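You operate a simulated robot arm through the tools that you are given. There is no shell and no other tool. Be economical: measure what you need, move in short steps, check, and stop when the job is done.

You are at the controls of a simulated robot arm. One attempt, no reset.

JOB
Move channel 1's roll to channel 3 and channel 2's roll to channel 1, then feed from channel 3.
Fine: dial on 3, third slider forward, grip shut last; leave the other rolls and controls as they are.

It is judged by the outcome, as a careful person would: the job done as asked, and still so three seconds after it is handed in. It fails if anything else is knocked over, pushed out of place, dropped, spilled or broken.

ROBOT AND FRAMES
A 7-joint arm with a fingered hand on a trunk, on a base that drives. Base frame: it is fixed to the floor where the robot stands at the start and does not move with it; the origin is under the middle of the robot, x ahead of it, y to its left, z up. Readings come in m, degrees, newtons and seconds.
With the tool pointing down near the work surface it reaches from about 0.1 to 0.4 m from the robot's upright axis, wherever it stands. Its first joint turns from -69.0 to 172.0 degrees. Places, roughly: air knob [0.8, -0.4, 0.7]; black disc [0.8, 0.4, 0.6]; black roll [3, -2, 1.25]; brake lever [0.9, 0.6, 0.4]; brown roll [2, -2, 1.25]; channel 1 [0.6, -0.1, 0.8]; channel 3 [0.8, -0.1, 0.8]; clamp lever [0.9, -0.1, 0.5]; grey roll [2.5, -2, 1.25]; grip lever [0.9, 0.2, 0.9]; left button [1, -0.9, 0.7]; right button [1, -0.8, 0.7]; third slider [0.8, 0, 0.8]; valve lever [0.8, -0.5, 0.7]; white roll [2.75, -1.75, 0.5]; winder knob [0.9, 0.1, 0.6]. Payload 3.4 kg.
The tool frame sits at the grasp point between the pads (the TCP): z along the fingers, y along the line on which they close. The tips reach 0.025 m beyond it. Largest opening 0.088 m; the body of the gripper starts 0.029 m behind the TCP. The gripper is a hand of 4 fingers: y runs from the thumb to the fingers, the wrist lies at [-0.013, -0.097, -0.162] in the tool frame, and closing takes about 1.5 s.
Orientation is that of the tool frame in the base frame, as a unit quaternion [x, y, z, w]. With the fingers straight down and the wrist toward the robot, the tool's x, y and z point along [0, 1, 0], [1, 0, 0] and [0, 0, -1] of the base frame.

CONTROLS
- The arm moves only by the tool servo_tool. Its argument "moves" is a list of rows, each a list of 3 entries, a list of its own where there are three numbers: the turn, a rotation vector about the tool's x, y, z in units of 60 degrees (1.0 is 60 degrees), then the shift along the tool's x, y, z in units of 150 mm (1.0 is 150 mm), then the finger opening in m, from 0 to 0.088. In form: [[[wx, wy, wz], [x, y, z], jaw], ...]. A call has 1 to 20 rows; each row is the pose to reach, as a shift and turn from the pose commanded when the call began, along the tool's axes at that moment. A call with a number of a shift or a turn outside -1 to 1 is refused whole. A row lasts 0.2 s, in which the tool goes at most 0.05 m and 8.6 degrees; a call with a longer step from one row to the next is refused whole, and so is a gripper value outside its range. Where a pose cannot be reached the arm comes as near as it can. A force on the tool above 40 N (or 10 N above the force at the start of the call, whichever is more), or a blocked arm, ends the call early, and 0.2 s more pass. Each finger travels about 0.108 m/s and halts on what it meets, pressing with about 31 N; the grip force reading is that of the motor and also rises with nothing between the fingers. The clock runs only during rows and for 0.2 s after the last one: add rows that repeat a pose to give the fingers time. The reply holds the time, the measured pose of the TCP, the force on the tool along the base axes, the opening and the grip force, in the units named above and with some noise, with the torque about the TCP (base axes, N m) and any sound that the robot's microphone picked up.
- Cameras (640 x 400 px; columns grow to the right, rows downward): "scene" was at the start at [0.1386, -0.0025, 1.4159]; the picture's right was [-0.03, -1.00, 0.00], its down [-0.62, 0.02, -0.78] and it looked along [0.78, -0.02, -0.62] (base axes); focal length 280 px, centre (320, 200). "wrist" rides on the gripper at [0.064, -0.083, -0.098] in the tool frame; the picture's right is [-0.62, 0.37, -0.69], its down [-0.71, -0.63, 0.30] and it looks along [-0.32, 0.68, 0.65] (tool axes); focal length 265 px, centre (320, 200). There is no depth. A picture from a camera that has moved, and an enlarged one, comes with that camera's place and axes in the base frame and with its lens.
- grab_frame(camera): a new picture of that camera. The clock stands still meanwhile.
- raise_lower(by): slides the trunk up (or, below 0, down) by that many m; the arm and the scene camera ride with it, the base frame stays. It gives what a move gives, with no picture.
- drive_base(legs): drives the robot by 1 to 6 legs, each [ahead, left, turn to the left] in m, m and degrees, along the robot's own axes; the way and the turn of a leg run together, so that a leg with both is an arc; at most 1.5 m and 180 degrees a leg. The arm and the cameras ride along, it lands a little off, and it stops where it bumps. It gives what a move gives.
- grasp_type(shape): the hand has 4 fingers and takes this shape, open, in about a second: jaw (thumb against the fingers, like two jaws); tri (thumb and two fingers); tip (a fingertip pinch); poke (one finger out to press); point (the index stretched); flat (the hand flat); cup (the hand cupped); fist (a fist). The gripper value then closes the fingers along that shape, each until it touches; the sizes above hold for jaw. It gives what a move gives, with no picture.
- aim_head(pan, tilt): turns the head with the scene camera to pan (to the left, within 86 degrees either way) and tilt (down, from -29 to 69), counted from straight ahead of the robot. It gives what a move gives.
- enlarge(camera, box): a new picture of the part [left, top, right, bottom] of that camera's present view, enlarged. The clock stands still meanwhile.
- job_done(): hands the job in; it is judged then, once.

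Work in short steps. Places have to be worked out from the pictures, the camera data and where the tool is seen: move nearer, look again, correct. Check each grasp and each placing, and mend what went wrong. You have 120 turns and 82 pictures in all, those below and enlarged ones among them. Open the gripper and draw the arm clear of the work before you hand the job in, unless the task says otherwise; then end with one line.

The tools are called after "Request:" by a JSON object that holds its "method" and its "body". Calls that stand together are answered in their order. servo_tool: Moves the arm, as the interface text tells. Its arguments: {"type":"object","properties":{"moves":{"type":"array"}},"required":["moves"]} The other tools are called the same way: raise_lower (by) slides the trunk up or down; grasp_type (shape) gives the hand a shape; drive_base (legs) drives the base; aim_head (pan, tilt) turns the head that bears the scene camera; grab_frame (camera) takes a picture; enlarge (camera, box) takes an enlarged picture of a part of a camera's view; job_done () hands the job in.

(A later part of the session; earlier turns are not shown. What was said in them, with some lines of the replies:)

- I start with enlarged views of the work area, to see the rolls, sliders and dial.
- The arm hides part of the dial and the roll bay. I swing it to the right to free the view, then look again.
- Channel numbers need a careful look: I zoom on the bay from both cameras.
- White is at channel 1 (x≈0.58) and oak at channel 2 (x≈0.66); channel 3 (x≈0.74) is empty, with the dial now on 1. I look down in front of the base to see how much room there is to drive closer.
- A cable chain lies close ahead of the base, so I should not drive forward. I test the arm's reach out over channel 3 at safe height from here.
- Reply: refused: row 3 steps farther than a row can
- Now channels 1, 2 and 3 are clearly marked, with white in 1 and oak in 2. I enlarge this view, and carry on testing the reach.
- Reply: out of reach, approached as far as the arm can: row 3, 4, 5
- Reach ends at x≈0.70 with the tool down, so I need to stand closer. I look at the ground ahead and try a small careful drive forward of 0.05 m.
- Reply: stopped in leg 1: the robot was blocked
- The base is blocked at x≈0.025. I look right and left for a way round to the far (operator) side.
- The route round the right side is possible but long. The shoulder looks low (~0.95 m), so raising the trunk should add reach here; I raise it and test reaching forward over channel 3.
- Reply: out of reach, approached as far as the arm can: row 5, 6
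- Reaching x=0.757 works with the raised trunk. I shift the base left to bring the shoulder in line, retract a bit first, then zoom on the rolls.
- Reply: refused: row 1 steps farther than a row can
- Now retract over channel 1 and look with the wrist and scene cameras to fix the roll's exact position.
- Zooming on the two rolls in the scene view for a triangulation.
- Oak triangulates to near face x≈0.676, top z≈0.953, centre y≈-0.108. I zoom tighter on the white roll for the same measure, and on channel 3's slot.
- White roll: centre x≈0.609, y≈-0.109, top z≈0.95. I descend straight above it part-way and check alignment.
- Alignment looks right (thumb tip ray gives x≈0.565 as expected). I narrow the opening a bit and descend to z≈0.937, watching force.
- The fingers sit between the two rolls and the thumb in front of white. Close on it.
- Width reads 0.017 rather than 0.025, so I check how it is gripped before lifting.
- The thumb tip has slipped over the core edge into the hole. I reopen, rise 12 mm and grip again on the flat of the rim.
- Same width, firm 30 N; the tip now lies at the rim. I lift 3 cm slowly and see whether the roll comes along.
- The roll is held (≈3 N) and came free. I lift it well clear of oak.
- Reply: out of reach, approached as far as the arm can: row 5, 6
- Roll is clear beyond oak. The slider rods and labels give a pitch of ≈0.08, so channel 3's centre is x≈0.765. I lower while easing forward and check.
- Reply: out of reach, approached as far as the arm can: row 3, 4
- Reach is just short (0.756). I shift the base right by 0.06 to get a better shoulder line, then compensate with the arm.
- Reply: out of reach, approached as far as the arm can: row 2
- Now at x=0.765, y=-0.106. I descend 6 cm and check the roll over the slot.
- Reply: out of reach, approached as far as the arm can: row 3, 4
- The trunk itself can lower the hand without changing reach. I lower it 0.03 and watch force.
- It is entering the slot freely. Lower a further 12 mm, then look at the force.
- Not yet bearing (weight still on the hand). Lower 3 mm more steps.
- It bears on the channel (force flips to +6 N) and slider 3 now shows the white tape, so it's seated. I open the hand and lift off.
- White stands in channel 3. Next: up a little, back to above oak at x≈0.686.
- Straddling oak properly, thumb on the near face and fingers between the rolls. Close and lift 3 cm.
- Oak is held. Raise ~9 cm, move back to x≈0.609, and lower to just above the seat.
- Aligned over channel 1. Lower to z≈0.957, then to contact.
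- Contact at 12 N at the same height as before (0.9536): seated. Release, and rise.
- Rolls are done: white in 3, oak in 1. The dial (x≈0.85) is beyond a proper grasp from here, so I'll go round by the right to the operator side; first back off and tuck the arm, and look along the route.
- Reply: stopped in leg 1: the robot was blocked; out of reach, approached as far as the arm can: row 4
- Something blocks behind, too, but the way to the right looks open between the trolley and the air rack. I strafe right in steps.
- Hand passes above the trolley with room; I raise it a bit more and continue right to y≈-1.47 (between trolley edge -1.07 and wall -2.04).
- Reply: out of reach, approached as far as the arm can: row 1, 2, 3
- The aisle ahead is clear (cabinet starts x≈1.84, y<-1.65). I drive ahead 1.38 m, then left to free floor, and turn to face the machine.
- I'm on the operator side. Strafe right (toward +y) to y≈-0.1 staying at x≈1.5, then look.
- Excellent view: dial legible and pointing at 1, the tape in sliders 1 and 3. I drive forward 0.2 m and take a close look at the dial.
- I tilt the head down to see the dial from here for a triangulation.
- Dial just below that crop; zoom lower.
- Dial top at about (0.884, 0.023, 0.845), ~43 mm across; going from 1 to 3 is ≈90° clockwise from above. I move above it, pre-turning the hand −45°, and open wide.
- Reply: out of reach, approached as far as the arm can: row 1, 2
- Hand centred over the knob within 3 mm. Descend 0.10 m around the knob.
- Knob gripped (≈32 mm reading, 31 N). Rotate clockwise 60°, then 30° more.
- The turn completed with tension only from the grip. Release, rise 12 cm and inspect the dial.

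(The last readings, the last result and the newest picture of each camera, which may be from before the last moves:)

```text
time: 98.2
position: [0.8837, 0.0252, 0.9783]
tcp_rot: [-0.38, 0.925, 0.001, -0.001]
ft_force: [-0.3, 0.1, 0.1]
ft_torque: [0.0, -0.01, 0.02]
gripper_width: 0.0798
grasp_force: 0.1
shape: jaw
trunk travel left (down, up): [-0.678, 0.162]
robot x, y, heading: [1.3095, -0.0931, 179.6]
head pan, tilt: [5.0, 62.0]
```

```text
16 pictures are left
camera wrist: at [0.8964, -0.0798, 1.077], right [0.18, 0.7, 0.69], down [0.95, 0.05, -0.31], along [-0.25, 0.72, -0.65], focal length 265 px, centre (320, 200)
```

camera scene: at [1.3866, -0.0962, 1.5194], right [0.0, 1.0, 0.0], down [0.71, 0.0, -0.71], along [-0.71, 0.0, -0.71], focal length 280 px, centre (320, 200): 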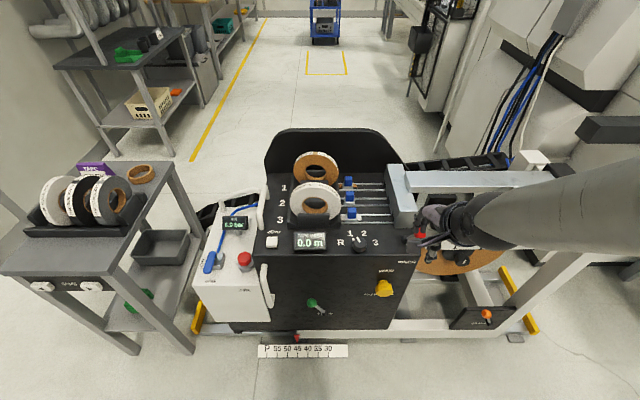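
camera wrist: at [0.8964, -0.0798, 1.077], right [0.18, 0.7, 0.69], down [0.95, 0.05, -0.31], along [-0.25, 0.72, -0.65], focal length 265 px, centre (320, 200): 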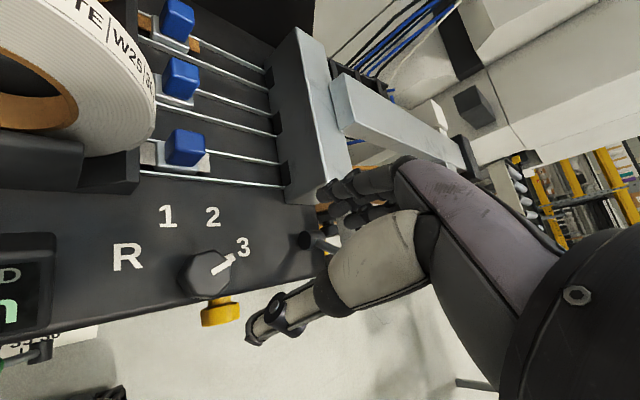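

Dial points at 3. Slider 3's handle is near (0.757, 0.012, top 0.845); I move above it, turning the hand straight again, so as to pinch it across x.

Request:
{"method": "servo_tool", "body": {"moves": [[[0, 0, -0.125], [0.11, 0.09, 0], 0.055], [[0, 0, -0.25], [0.22, 0.18, 0], 0.055], [[0, 0, -0.375], [0.33, 0.27, 0], 0.055], [[0, 0, -0.5], [0.44, 0.36, 0], 0.055], [[0, 0, -0.625], [0.55, 0.45, 0], 0.055], [[0, 0, -0.75], [0.65, 0.547, 0], 0.055], [[0, 0, -0.75], [0.65, 0.547, 0], 0.055]]}}

Request:
{"method": "enlarge", "body": {"camera": "scene", "box": [270, 40, 470, 180]}}

Request:
{"method": "grab_frame", "body": {"camera": "wrist"}}

```text
time: 99.8
position: [0.7573, 0.0129, 0.9828]
tcp_rot: [-0.705, 0.709, 0.002, -0.001]
ft_force: [-0.2, -0.4, -0.2]
ft_torque: [-0.01, 0.0, 0.03]
gripper_width: 0.0552
grasp_force: 0.0
shape: jaw
trunk travel left (down, up): [-0.678, 0.162]
robot x, y, heading: [1.3107, -0.0942, 179.6]
head pan, tilt: [5.0, 62.0]
```

```text
2.86 times, centred on (370, 110) of scene
camera zoom: at [1.1984, -0.1008, 1.3377], right [-0.08, 1.0, 0.0], down [0.88, 0.07, -0.47], along [-0.47, -0.04, -0.88], focal length 799 px, centre (177, 457)
```

zoom: 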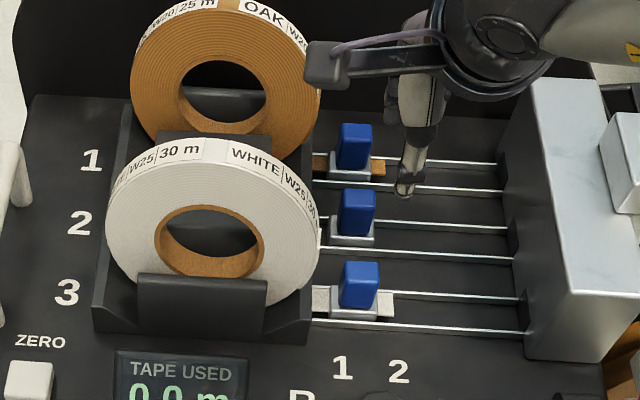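

```text
14 pictures are left
camera wrist: at [0.8405, -0.0517, 1.0803], right [-0.36, 0.62, 0.7], down [0.63, 0.71, -0.31], along [-0.68, 0.33, -0.65], focal length 265 px, centre (320, 200)
```

wrist: 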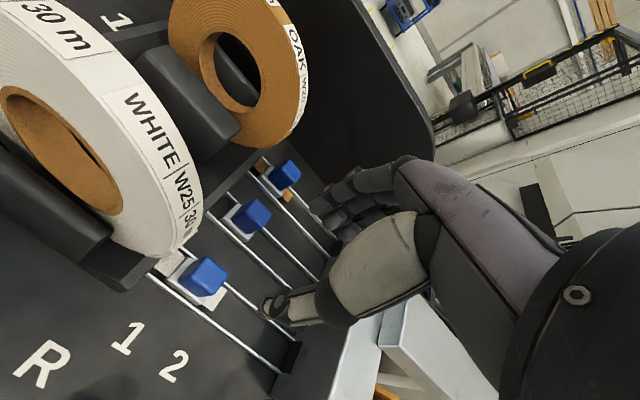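

Handle top refined: (0.766, 0.004, 0.858). Correct and descend to straddle it.

Request:
{"method": "servo_tool", "body": {"moves": [[[0, 0, 0], [0.03, -0.06, 0.2], 0.055], [[0, 0, 0], [0.03, -0.06, 0.4], 0.055], [[0, 0, 0], [0.03, -0.06, 0.6], 0.055], [[0, 0, 0], [0.03, -0.06, 0.75], 0.055], [[0, 0, 0], [0.03, -0.06, 0.86], 0.055], [[0, 0, 0], [0.03, -0.06, 0.86], 0.055]]}}

Request:
{"method": "enlarge", "body": {"camera": "scene", "box": [270, 40, 470, 180]}}

```text
time: 101.2
position: [0.7675, 0.0112, 0.8511]
tcp_rot: [-0.705, 0.71, 0.002, -0.001]
ft_force: [0.7, 1.0, -0.3]
ft_torque: [-0.05, 0.0, -0.02]
gripper_width: 0.0551
grasp_force: 0.0
shape: jaw
trunk travel left (down, up): [-0.678, 0.162]
robot x, y, heading: [1.3128, -0.0954, 179.6]
head pan, tilt: [5.0, 62.0]
```

```text
2.86 times, centred on (370, 110) of scene
camera zoom: at [1.1981, -0.1004, 1.3376], right [-0.08, 1.0, 0.0], down [0.88, 0.07, -0.47], along [-0.47, -0.04, -0.88], focal length 799 px, centre (177, 457)
```

zoom: 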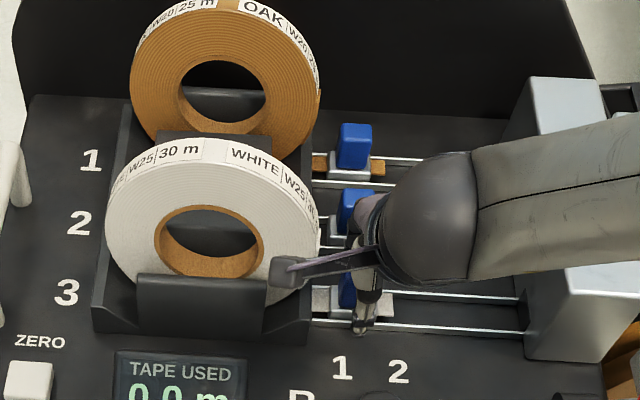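

Thumb is in front of handle 3, fingers behind it. Close on the handle.

Request:
{"method": "servo_tool", "body": {"moves": [[[0, 0, 0], [0, 0, 0], 0.04], [[0, 0, 0], [0, 0, 0], 0.025], [[0, 0, 0], [0, 0, 0], 0.012], [[0, 0, 0], [0, 0, 0], 0.01], [[0, 0, 0], [0, 0, 0], 0.01]]}}

Request:
{"method": "servo_tool", "body": {"moves": [[[0, 0, 0], [-0.1, 0, 0], 0.01], [[0, 0, 0], [-0.2, 0, 0], 0.01], [[0, 0, 0], [-0.3, 0, 0], 0.01], [[0, 0, 0], [-0.3, 0, 0], 0.01]]}}

Request:
{"method": "enlarge", "body": {"camera": "scene", "box": [270, 40, 470, 180]}}

```text
time: 102.4
position: [0.7652, 0.0109, 0.8498]
tcp_rot: [-0.705, 0.709, 0.002, -0.001]
ft_force: [-7.9, 0.6, 1.7]
ft_torque: [0.02, 0.32, 0.04]
gripper_width: 0.0189
grasp_force: 31.1
shape: jaw
trunk travel left (down, up): [-0.678, 0.162]
robot x, y, heading: [1.3069, -0.0928, 179.6]
head pan, tilt: [5.0, 62.0]
```

```text
time: 103.4
position: [0.7662, 0.0559, 0.8497]
tcp_rot: [-0.705, 0.71, 0.003, 0.001]
ft_force: [-6.7, 0.0, 4.8]
ft_torque: [-0.02, 0.31, 0.01]
gripper_width: 0.0184
grasp_force: 31.2
shape: jaw
trunk travel left (down, up): [-0.678, 0.162]
robot x, y, heading: [1.3097, -0.0973, 179.7]
head pan, tilt: [5.0, 62.0]
```

```text
2.86 times, centred on (370, 110) of scene
camera zoom: at [1.1973, -0.1008, 1.3376], right [-0.08, 1.0, 0.0], down [0.88, 0.07, -0.47], along [-0.47, -0.04, -0.88], focal length 799 px, centre (177, 457)
```

zoom: 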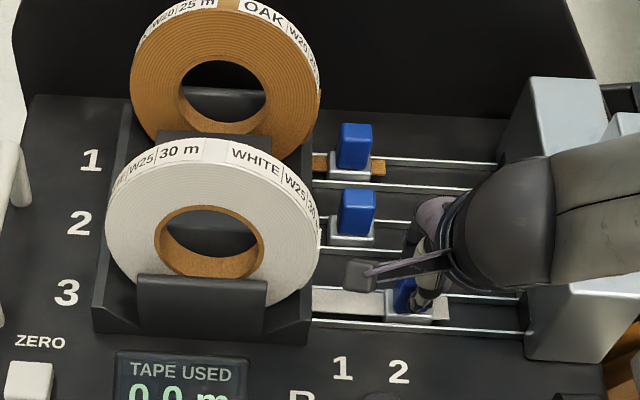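

The slider moves along with tape following. Continue toward the stop in small steps.

Request:
{"method": "servo_tool", "body": {"moves": [[[0, 0, 0], [-0.1, 0, 0], 0.01], [[0, 0, 0], [-0.2, 0, 0], 0.01], [[0, 0, 0], [-0.28, 0, 0], 0.01], [[0, 0, 0], [-0.34, 0, 0], 0.01], [[0, 0, 0], [-0.4, 0, 0], 0.01], [[0, 0, 0], [-0.4, 0, 0], 0.01]]}}

Request:
{"method": "enlarge", "body": {"camera": "scene", "box": [290, 40, 490, 180]}}

```text
time: 104.8
position: [0.7657, 0.1057, 0.8509]
tcp_rot: [0.708, -0.706, 0.0, -0.001]
ft_force: [-6.9, -26.9, -5.3]
ft_torque: [-0.5, 0.19, 0.4]
gripper_width: 0.019
grasp_force: 30.9
shape: jaw
trunk travel left (down, up): [-0.678, 0.162]
robot x, y, heading: [1.3113, -0.0954, 179.8]
head pan, tilt: [5.0, 62.0]
```

```text
2.86 times, centred on (390, 110) of scene
camera zoom: at [1.1955, -0.1068, 1.3372], right [-0.08, 1.0, 0.0], down [0.88, 0.07, -0.47], along [-0.47, -0.03, -0.88], focal length 799 px, centre (120, 457)
```

zoom: 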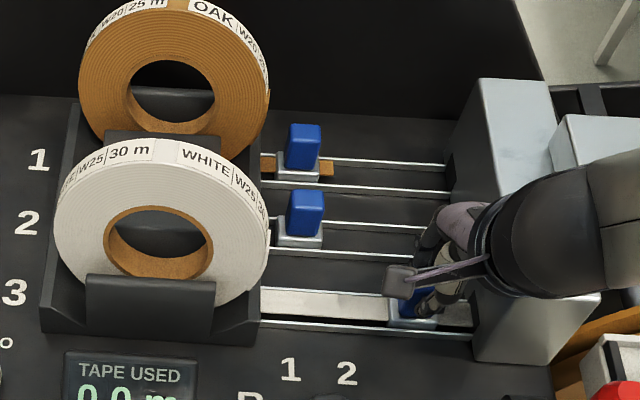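

Resistance of 27 N at y≈0.106: either slider stop or hand against the block. I relax, release, rise and inspect.

Request:
{"method": "servo_tool", "body": {"moves": [[[0, 0, 0], [0.06, 0, 0], 0.01], [[0, 0, 0], [0.06, 0, 0], 0.035], [[0, 0, 0], [0.06, 0, 0], 0.055], [[0, 0, 0], [0.06, 0, 0], 0.055], [[0, 0, 0], [0.06, 0, -0.2], 0.055], [[0, 0, 0], [0.06, 0, -0.4], 0.055], [[0, 0, 0], [0.06, 0, -0.6], 0.055], [[0, 0, 0], [0.06, 0, -0.7], 0.055]]}}

Request:
{"method": "grab_frame", "body": {"camera": "wrist"}}

```text
time: 106.6
position: [0.7682, 0.1036, 0.9568]
tcp_rot: [-0.704, 0.71, 0.003, 0.0]
ft_force: [0.2, 0.0, 0.4]
ft_torque: [0.02, -0.02, -0.03]
gripper_width: 0.0545
grasp_force: 0.0
shape: jaw
trunk travel left (down, up): [-0.678, 0.162]
robot x, y, heading: [1.3121, -0.0943, 179.7]
head pan, tilt: [5.0, 62.0]
```

```text
10 pictures are left
camera wrist: at [0.8527, 0.0391, 1.0546], right [-0.36, 0.62, 0.7], down [0.63, 0.71, -0.3], along [-0.68, 0.33, -0.65], focal length 265 px, centre (320, 200)
```

wrist: 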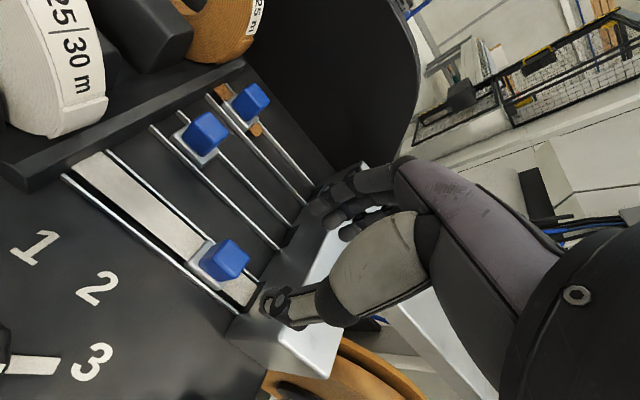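

Handle 3 is now at y≈0.092, ~4 cm short of the block. To tell whether that is its stop, I'll push it from behind with closed fingers.

Request:
{"method": "servo_tool", "body": {"moves": [[[0, 0, 0], [0.15, 0, 0], 0.03], [[0, 0, 0], [0.3, 0, 0], 0.01], [[0, 0, 0], [0.42, 0, 0], 0.005], [[0, 0, 0], [0.42, 0, 0], 0.005], [[0, 0, 0], [0.42, 0, 0.2], 0.005], [[0, 0, 0], [0.42, 0, 0.4], 0.005], [[0, 0, 0], [0.42, 0, 0.55], 0.005], [[0, 0, 0], [0.42, 0, 0.67], 0.005]]}}

Request:
{"method": "servo_tool", "body": {"moves": [[[0, 0, 0], [-0.06, 0, 0], 0.005], [[0, 0, 0], [-0.12, 0, 0], 0.005], [[0, 0, 0], [-0.16, 0, 0], 0.005], [[0, 0, 0], [-0.2, 0, 0], 0.005], [[0, 0, 0], [-0.24, 0, 0], 0.005], [[0, 0, 0], [-0.28, 0, 0], 0.005], [[0, 0, 0], [-0.32, 0, 0], 0.005], [[0, 0, 0], [-0.36, 0, 0], 0.005]]}}

Request:
{"method": "enlarge", "body": {"camera": "scene", "box": [290, 40, 490, 180]}}

```text
time: 108.4
position: [0.7674, 0.0397, 0.8575]
tcp_rot: [-0.705, 0.709, 0.002, 0.0]
ft_force: [-0.1, 0.3, 0.1]
ft_torque: [-0.01, 0.0, 0.01]
gripper_width: 0.0052
grasp_force: 0.0
shape: jaw
trunk travel left (down, up): [-0.678, 0.162]
robot x, y, heading: [1.3097, -0.0961, 179.4]
head pan, tilt: [5.0, 62.0]
```

```text
time: 109.8
position: [0.7686, 0.0648, 0.8556]
tcp_rot: [0.712, -0.702, 0.002, 0.001]
ft_force: [0.9, -25.9, 2.4]
ft_torque: [-0.12, 0.05, 0.46]
gripper_width: 0.0051
grasp_force: 0.1
shape: jaw
trunk travel left (down, up): [-0.678, 0.162]
robot x, y, heading: [1.3051, -0.0967, 179.8]
head pan, tilt: [5.0, 62.0]
stopped in row 6: the force on the tool passed its limit at 43 N (the readings are from after the stop); the commanded pose is now the measured one
```

```text
2.86 times, centred on (390, 110) of scene
camera zoom: at [1.1983, -0.1057, 1.3377], right [-0.09, 1.0, 0.0], down [0.88, 0.08, -0.47], along [-0.47, -0.04, -0.88], focal length 799 px, centre (120, 457)
```

zoom: 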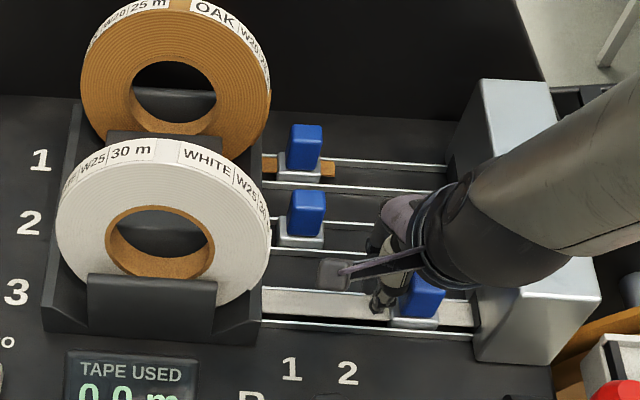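

43 N could not move it further, so slider 3 is at its forward stop. Now I retreat upward and back the base 0.15 m to prepare for the grip lever (ball ≈(0.918, 0.178, 0.922), leaning toward me).

Request:
{"method": "servo_tool", "body": {"moves": [[[0, 0, 0], [0.06, 0, 0], 0.005], [[0, 0, 0], [0.06, 0, -0.2], 0.005], [[0, 0, 0], [0.06, 0, -0.45], 0.005], [[0, 0, 0], [0.06, 0, -0.7], 0.005], [[0, 0, 0], [0.06, 0, -0.95], 0.005], [[0, 0, 0], [0.06, 0, -1], 0.005]]}}

Request:
{"method": "drive_base", "body": {"legs": [[-0.15, 0, 0]]}}

Request:
{"method": "servo_tool", "body": {"moves": [[[0, 0, 0], [-0.2, -0.1, 0], 0.005], [[0, 0, 0], [-0.4, -0.2, 0], 0.005], [[0, 0, 0], [-0.6, -0.3, 0], 0.005], [[0, 0, 0], [-0.8, -0.4, 0], 0.005], [[0, 0, 0], [-0.8, -0.43, 0], 0.005]]}}

Request:
{"method": "grab_frame", "body": {"camera": "scene"}}

```text
time: 111.2
position: [0.77, 0.0643, 1.0028]
tcp_rot: [0.709, -0.705, 0.002, 0.0]
ft_force: [0.4, 0.3, -0.6]
ft_torque: [0.0, 0.0, 0.01]
gripper_width: 0.0052
grasp_force: 0.1
shape: jaw
trunk travel left (down, up): [-0.678, 0.162]
robot x, y, heading: [1.3089, -0.0947, 179.8]
head pan, tilt: [5.0, 62.0]
```

```text
time: 112.5
position: [0.9152, 0.0662, 1.0033]
tcp_rot: [0.708, -0.706, 0.001, 0.001]
ft_force: [0.7, 0.0, -0.3]
ft_torque: [0.01, 0.0, 0.01]
gripper_width: 0.0051
grasp_force: 0.0
shape: jaw
trunk travel left (down, up): [-0.678, 0.162]
robot x, y, heading: [1.4506, -0.0977, 179.7]
head pan, tilt: [5.0, 62.0]
```

```text
time: 113.7
position: [0.9793, 0.1864, 1.0032]
tcp_rot: [0.709, -0.706, 0.001, 0.002]
ft_force: [0.5, -1.3, 1.0]
ft_torque: [-0.01, 0.02, -0.02]
gripper_width: 0.0054
grasp_force: 0.0
shape: jaw
trunk travel left (down, up): [-0.678, 0.162]
robot x, y, heading: [1.4585, -0.0957, 179.5]
head pan, tilt: [5.0, 62.0]
```

```text
8 pictures are left
camera scene: at [1.3427, -0.1022, 1.3376], right [-0.08, 1.0, 0.0], down [0.88, 0.07, -0.47], along [-0.47, -0.04, -0.88], focal length 280 px, centre (320, 200)
```

scene: 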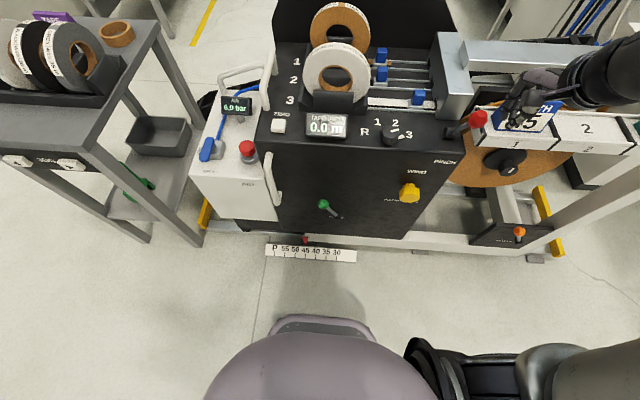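

Hand is just operator-side of the ball. I lower it to ball height, then push away from me (−x).

Request:
{"method": "servo_tool", "body": {"moves": [[[0, 0, 0], [0.04, -0.03, 0.2], 0.005], [[0, 0, 0], [0.04, -0.03, 0.4], 0.005], [[0, 0, 0], [0.04, -0.03, 0.5], 0.005], [[0, 0, 0], [0.04, -0.03, 0.5], 0.005]]}}

Request:
{"method": "enlarge", "body": {"camera": "scene", "box": [420, 60, 560, 170]}}

```text
time: 114.7
position: [0.9805, 0.1797, 0.9286]
tcp_rot: [0.708, -0.706, 0.001, 0.001]
ft_force: [0.8, -0.1, 0.1]
ft_torque: [0.0, -0.01, 0.01]
gripper_width: 0.0054
grasp_force: 0.0
shape: jaw
trunk travel left (down, up): [-0.678, 0.162]
robot x, y, heading: [1.4536, -0.0958, 179.1]
head pan, tilt: [5.0, 62.0]
```

```text
3.64 times, centred on (490, 115) of scene
camera zoom: at [1.3427, -0.102, 1.3376], right [-0.08, 1.0, 0.0], down [0.88, 0.07, -0.47], along [-0.47, -0.04, -0.88], focal length 1017 px, centre (-298, 509)
```

zoom: 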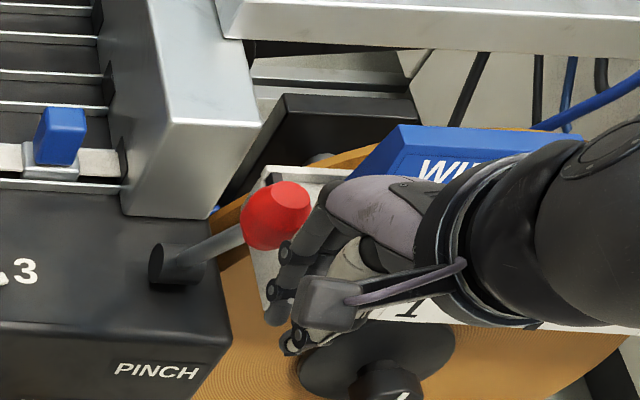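

Finger backs are right behind the ball. Push toward −x in small steps.

Request:
{"method": "servo_tool", "body": {"moves": [[[0, 0, 0], [0, 0.1, 0], 0.005], [[0, 0, 0], [0, 0.2, 0], 0.005], [[0, 0, 0], [0, 0.3, -0.02], 0.005], [[0, 0, 0], [0, 0.4, -0.04], 0.005], [[0, 0, 0], [0, 0.5, -0.05], 0.005], [[0, 0, 0], [0, 0.6, -0.06], 0.005], [[0, 0, 0], [0, 0.68, -0.06], 0.005], [[0, 0, 0], [0, 0.68, -0.06], 0.005]]}}

Request:
{"method": "enlarge", "body": {"camera": "scene", "box": [420, 60, 560, 170]}}

```text
time: 116.5
position: [0.881, 0.1799, 0.9359]
tcp_rot: [0.709, -0.706, 0.002, 0.001]
ft_force: [0.3, 0.1, 0.8]
ft_torque: [-0.01, -0.01, 0.01]
gripper_width: 0.0051
grasp_force: 0.0
shape: jaw
trunk travel left (down, up): [-0.678, 0.162]
robot x, y, heading: [1.4542, -0.0988, 179.6]
head pan, tilt: [5.0, 62.0]
```

```text
3.64 times, centred on (490, 115) of scene
camera zoom: at [1.3428, -0.1019, 1.3376], right [-0.08, 1.0, 0.0], down [0.88, 0.07, -0.47], along [-0.47, -0.04, -0.88], focal length 1017 px, centre (-298, 509)
```

zoom: 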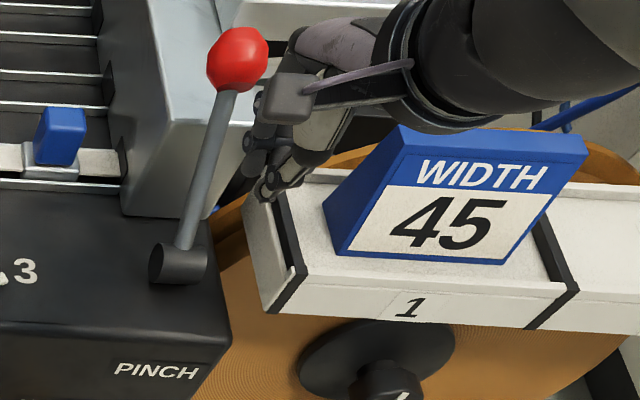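

The lever has swung over past vertical (ball now x≈0.79). I push a little more to confirm it's at its end stop.

Request:
{"method": "servo_tool", "body": {"moves": [[[0, 0, 0], [0, 0.08, 0.02], 0.005], [[0, 0, 0], [0, 0.16, 0.04], 0.005], [[0, 0, 0], [0, 0.22, 0.06], 0.005], [[0, 0, 0], [0, 0.28, 0.06], 0.005], [[0, 0, 0], [0, 0.34, 0.06], 0.005], [[0, 0, 0], [0, 0.4, 0.06], 0.005]]}}

Request:
{"method": "enlarge", "body": {"camera": "scene", "box": [380, 40, 560, 170]}}

```text
time: 117.9
position: [0.8269, 0.1823, 0.9307]
tcp_rot: [0.708, -0.707, 0.001, 0.002]
ft_force: [21.2, 7.4, 6.0]
ft_torque: [0.01, 0.17, -0.24]
gripper_width: 0.0029
grasp_force: 0.0
shape: jaw
trunk travel left (down, up): [-0.678, 0.162]
robot x, y, heading: [1.4543, -0.0983, 179.2]
head pan, tilt: [5.0, 62.0]
```

```text
3.08 times, centred on (470, 105) of scene
camera zoom: at [1.3496, -0.1, 1.3383], right [-0.08, 1.0, 0.0], down [0.88, 0.07, -0.47], along [-0.47, -0.04, -0.88], focal length 861 px, centre (-142, 492)
```

zoom: 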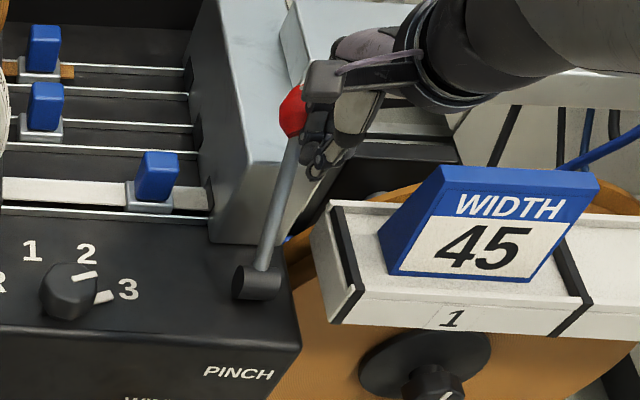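

Solid stop at 21 N: the grip is shut. Withdraw the hand back, up, and away, then open it and drive back a little.

Request:
{"method": "servo_tool", "body": {"moves": [[[0, 0, 0], [0, -0.2, 0], 0.005], [[0, 0, 0], [0, -0.4, -0.1], 0.005], [[0, 0, 0], [0, -0.6, -0.3], 0.005], [[0, 0, 0], [0, -0.8, -0.55], 0.03], [[0, 0, 0], [0, -0.8, -0.8], 0.06], [[0, 0, 0], [0, -0.8, -0.8], 0.08]]}}

Request:
{"method": "drive_base", "body": {"legs": [[-0.15, 0, 0]]}}

Request:
{"method": "aim_head", "body": {"pan": 0, "tilt": 45}}

Request:
{"method": "enlarge", "body": {"camera": "scene", "box": [220, 120, 480, 290]}}

```text
time: 119.3
position: [0.9426, 0.1809, 1.0463]
tcp_rot: [0.708, -0.706, 0.002, 0.002]
ft_force: [0.7, 0.0, 0.3]
ft_torque: [-0.04, 0.02, 0.01]
gripper_width: 0.0798
grasp_force: 0.0
shape: jaw
trunk travel left (down, up): [-0.678, 0.162]
robot x, y, heading: [1.4543, -0.0958, 179.6]
head pan, tilt: [5.0, 62.0]
```

```text
time: 120.7
position: [1.0914, 0.1777, 1.0466]
tcp_rot: [0.708, -0.706, 0.002, 0.001]
ft_force: [0.3, -0.1, 0.0]
ft_torque: [-0.02, 0.01, -0.02]
gripper_width: 0.0798
grasp_force: 0.1
shape: jaw
trunk travel left (down, up): [-0.678, 0.162]
robot x, y, heading: [1.6009, -0.1004, 179.6]
head pan, tilt: [5.0, 62.0]
```

```text
time: 121.5
position: [1.0912, 0.1797, 1.0468]
tcp_rot: [0.709, -0.706, 0.001, 0.0]
ft_force: [-0.5, 0.5, 0.4]
ft_torque: [0.0, 0.0, -0.03]
gripper_width: 0.08
grasp_force: 0.1
shape: jaw
trunk travel left (down, up): [-0.678, 0.162]
robot x, y, heading: [1.6066, -0.0969, 179.9]
head pan, tilt: [0.0, 45.0]
```

```text
2.35 times, centred on (350, 205) of scene
camera zoom: at [1.4738, -0.0972, 1.3593], right [0.01, 1.0, 0.0], down [0.71, 0.0, -0.71], along [-0.71, 0.0, -0.71], focal length 658 px, centre (249, 188)
```

zoom: 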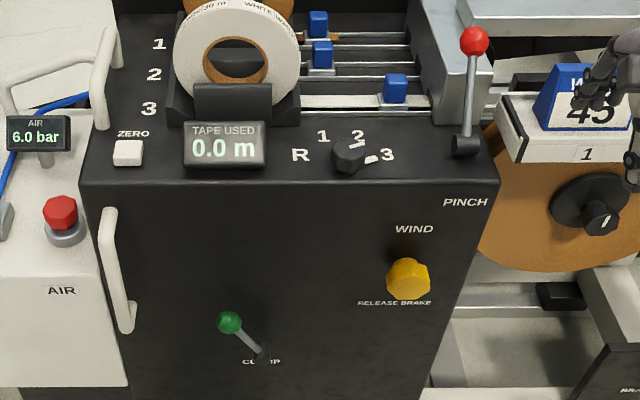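

Dial on 3, slider 3 forward, lever pushed over, hand clear. One last check of the rolls.

Request:
{"method": "enlarge", "body": {"camera": "scene", "box": [260, 60, 440, 200]}}

```text
2.86 times, centred on (350, 130) of scene
camera zoom: at [1.4738, -0.0972, 1.3593], right [0.01, 1.0, 0.0], down [0.71, 0.0, -0.71], along [-0.71, 0.0, -0.71], focal length 799 px, centre (234, 400)
```

zoom: 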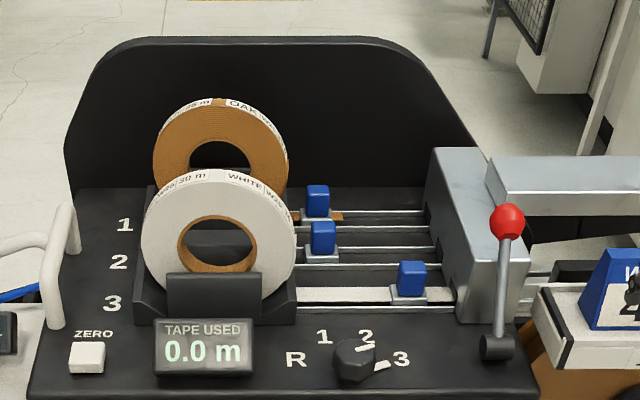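

Everything is as asked: white stands in channel 3, oak in channel 1, and all the controls are set. I hand in the job.

Request:
{"method": "job_done", "body": {}}

```text
The job is handed in.
```

The white roll is now in channel 3 and the oak roll in channel 1, with the dial on 3, the third slider forward at its stop, and the grip lever pushed over to its far stop last; no OPEN/SHUT mark was seen on that lever, so I took the far stop as shut.
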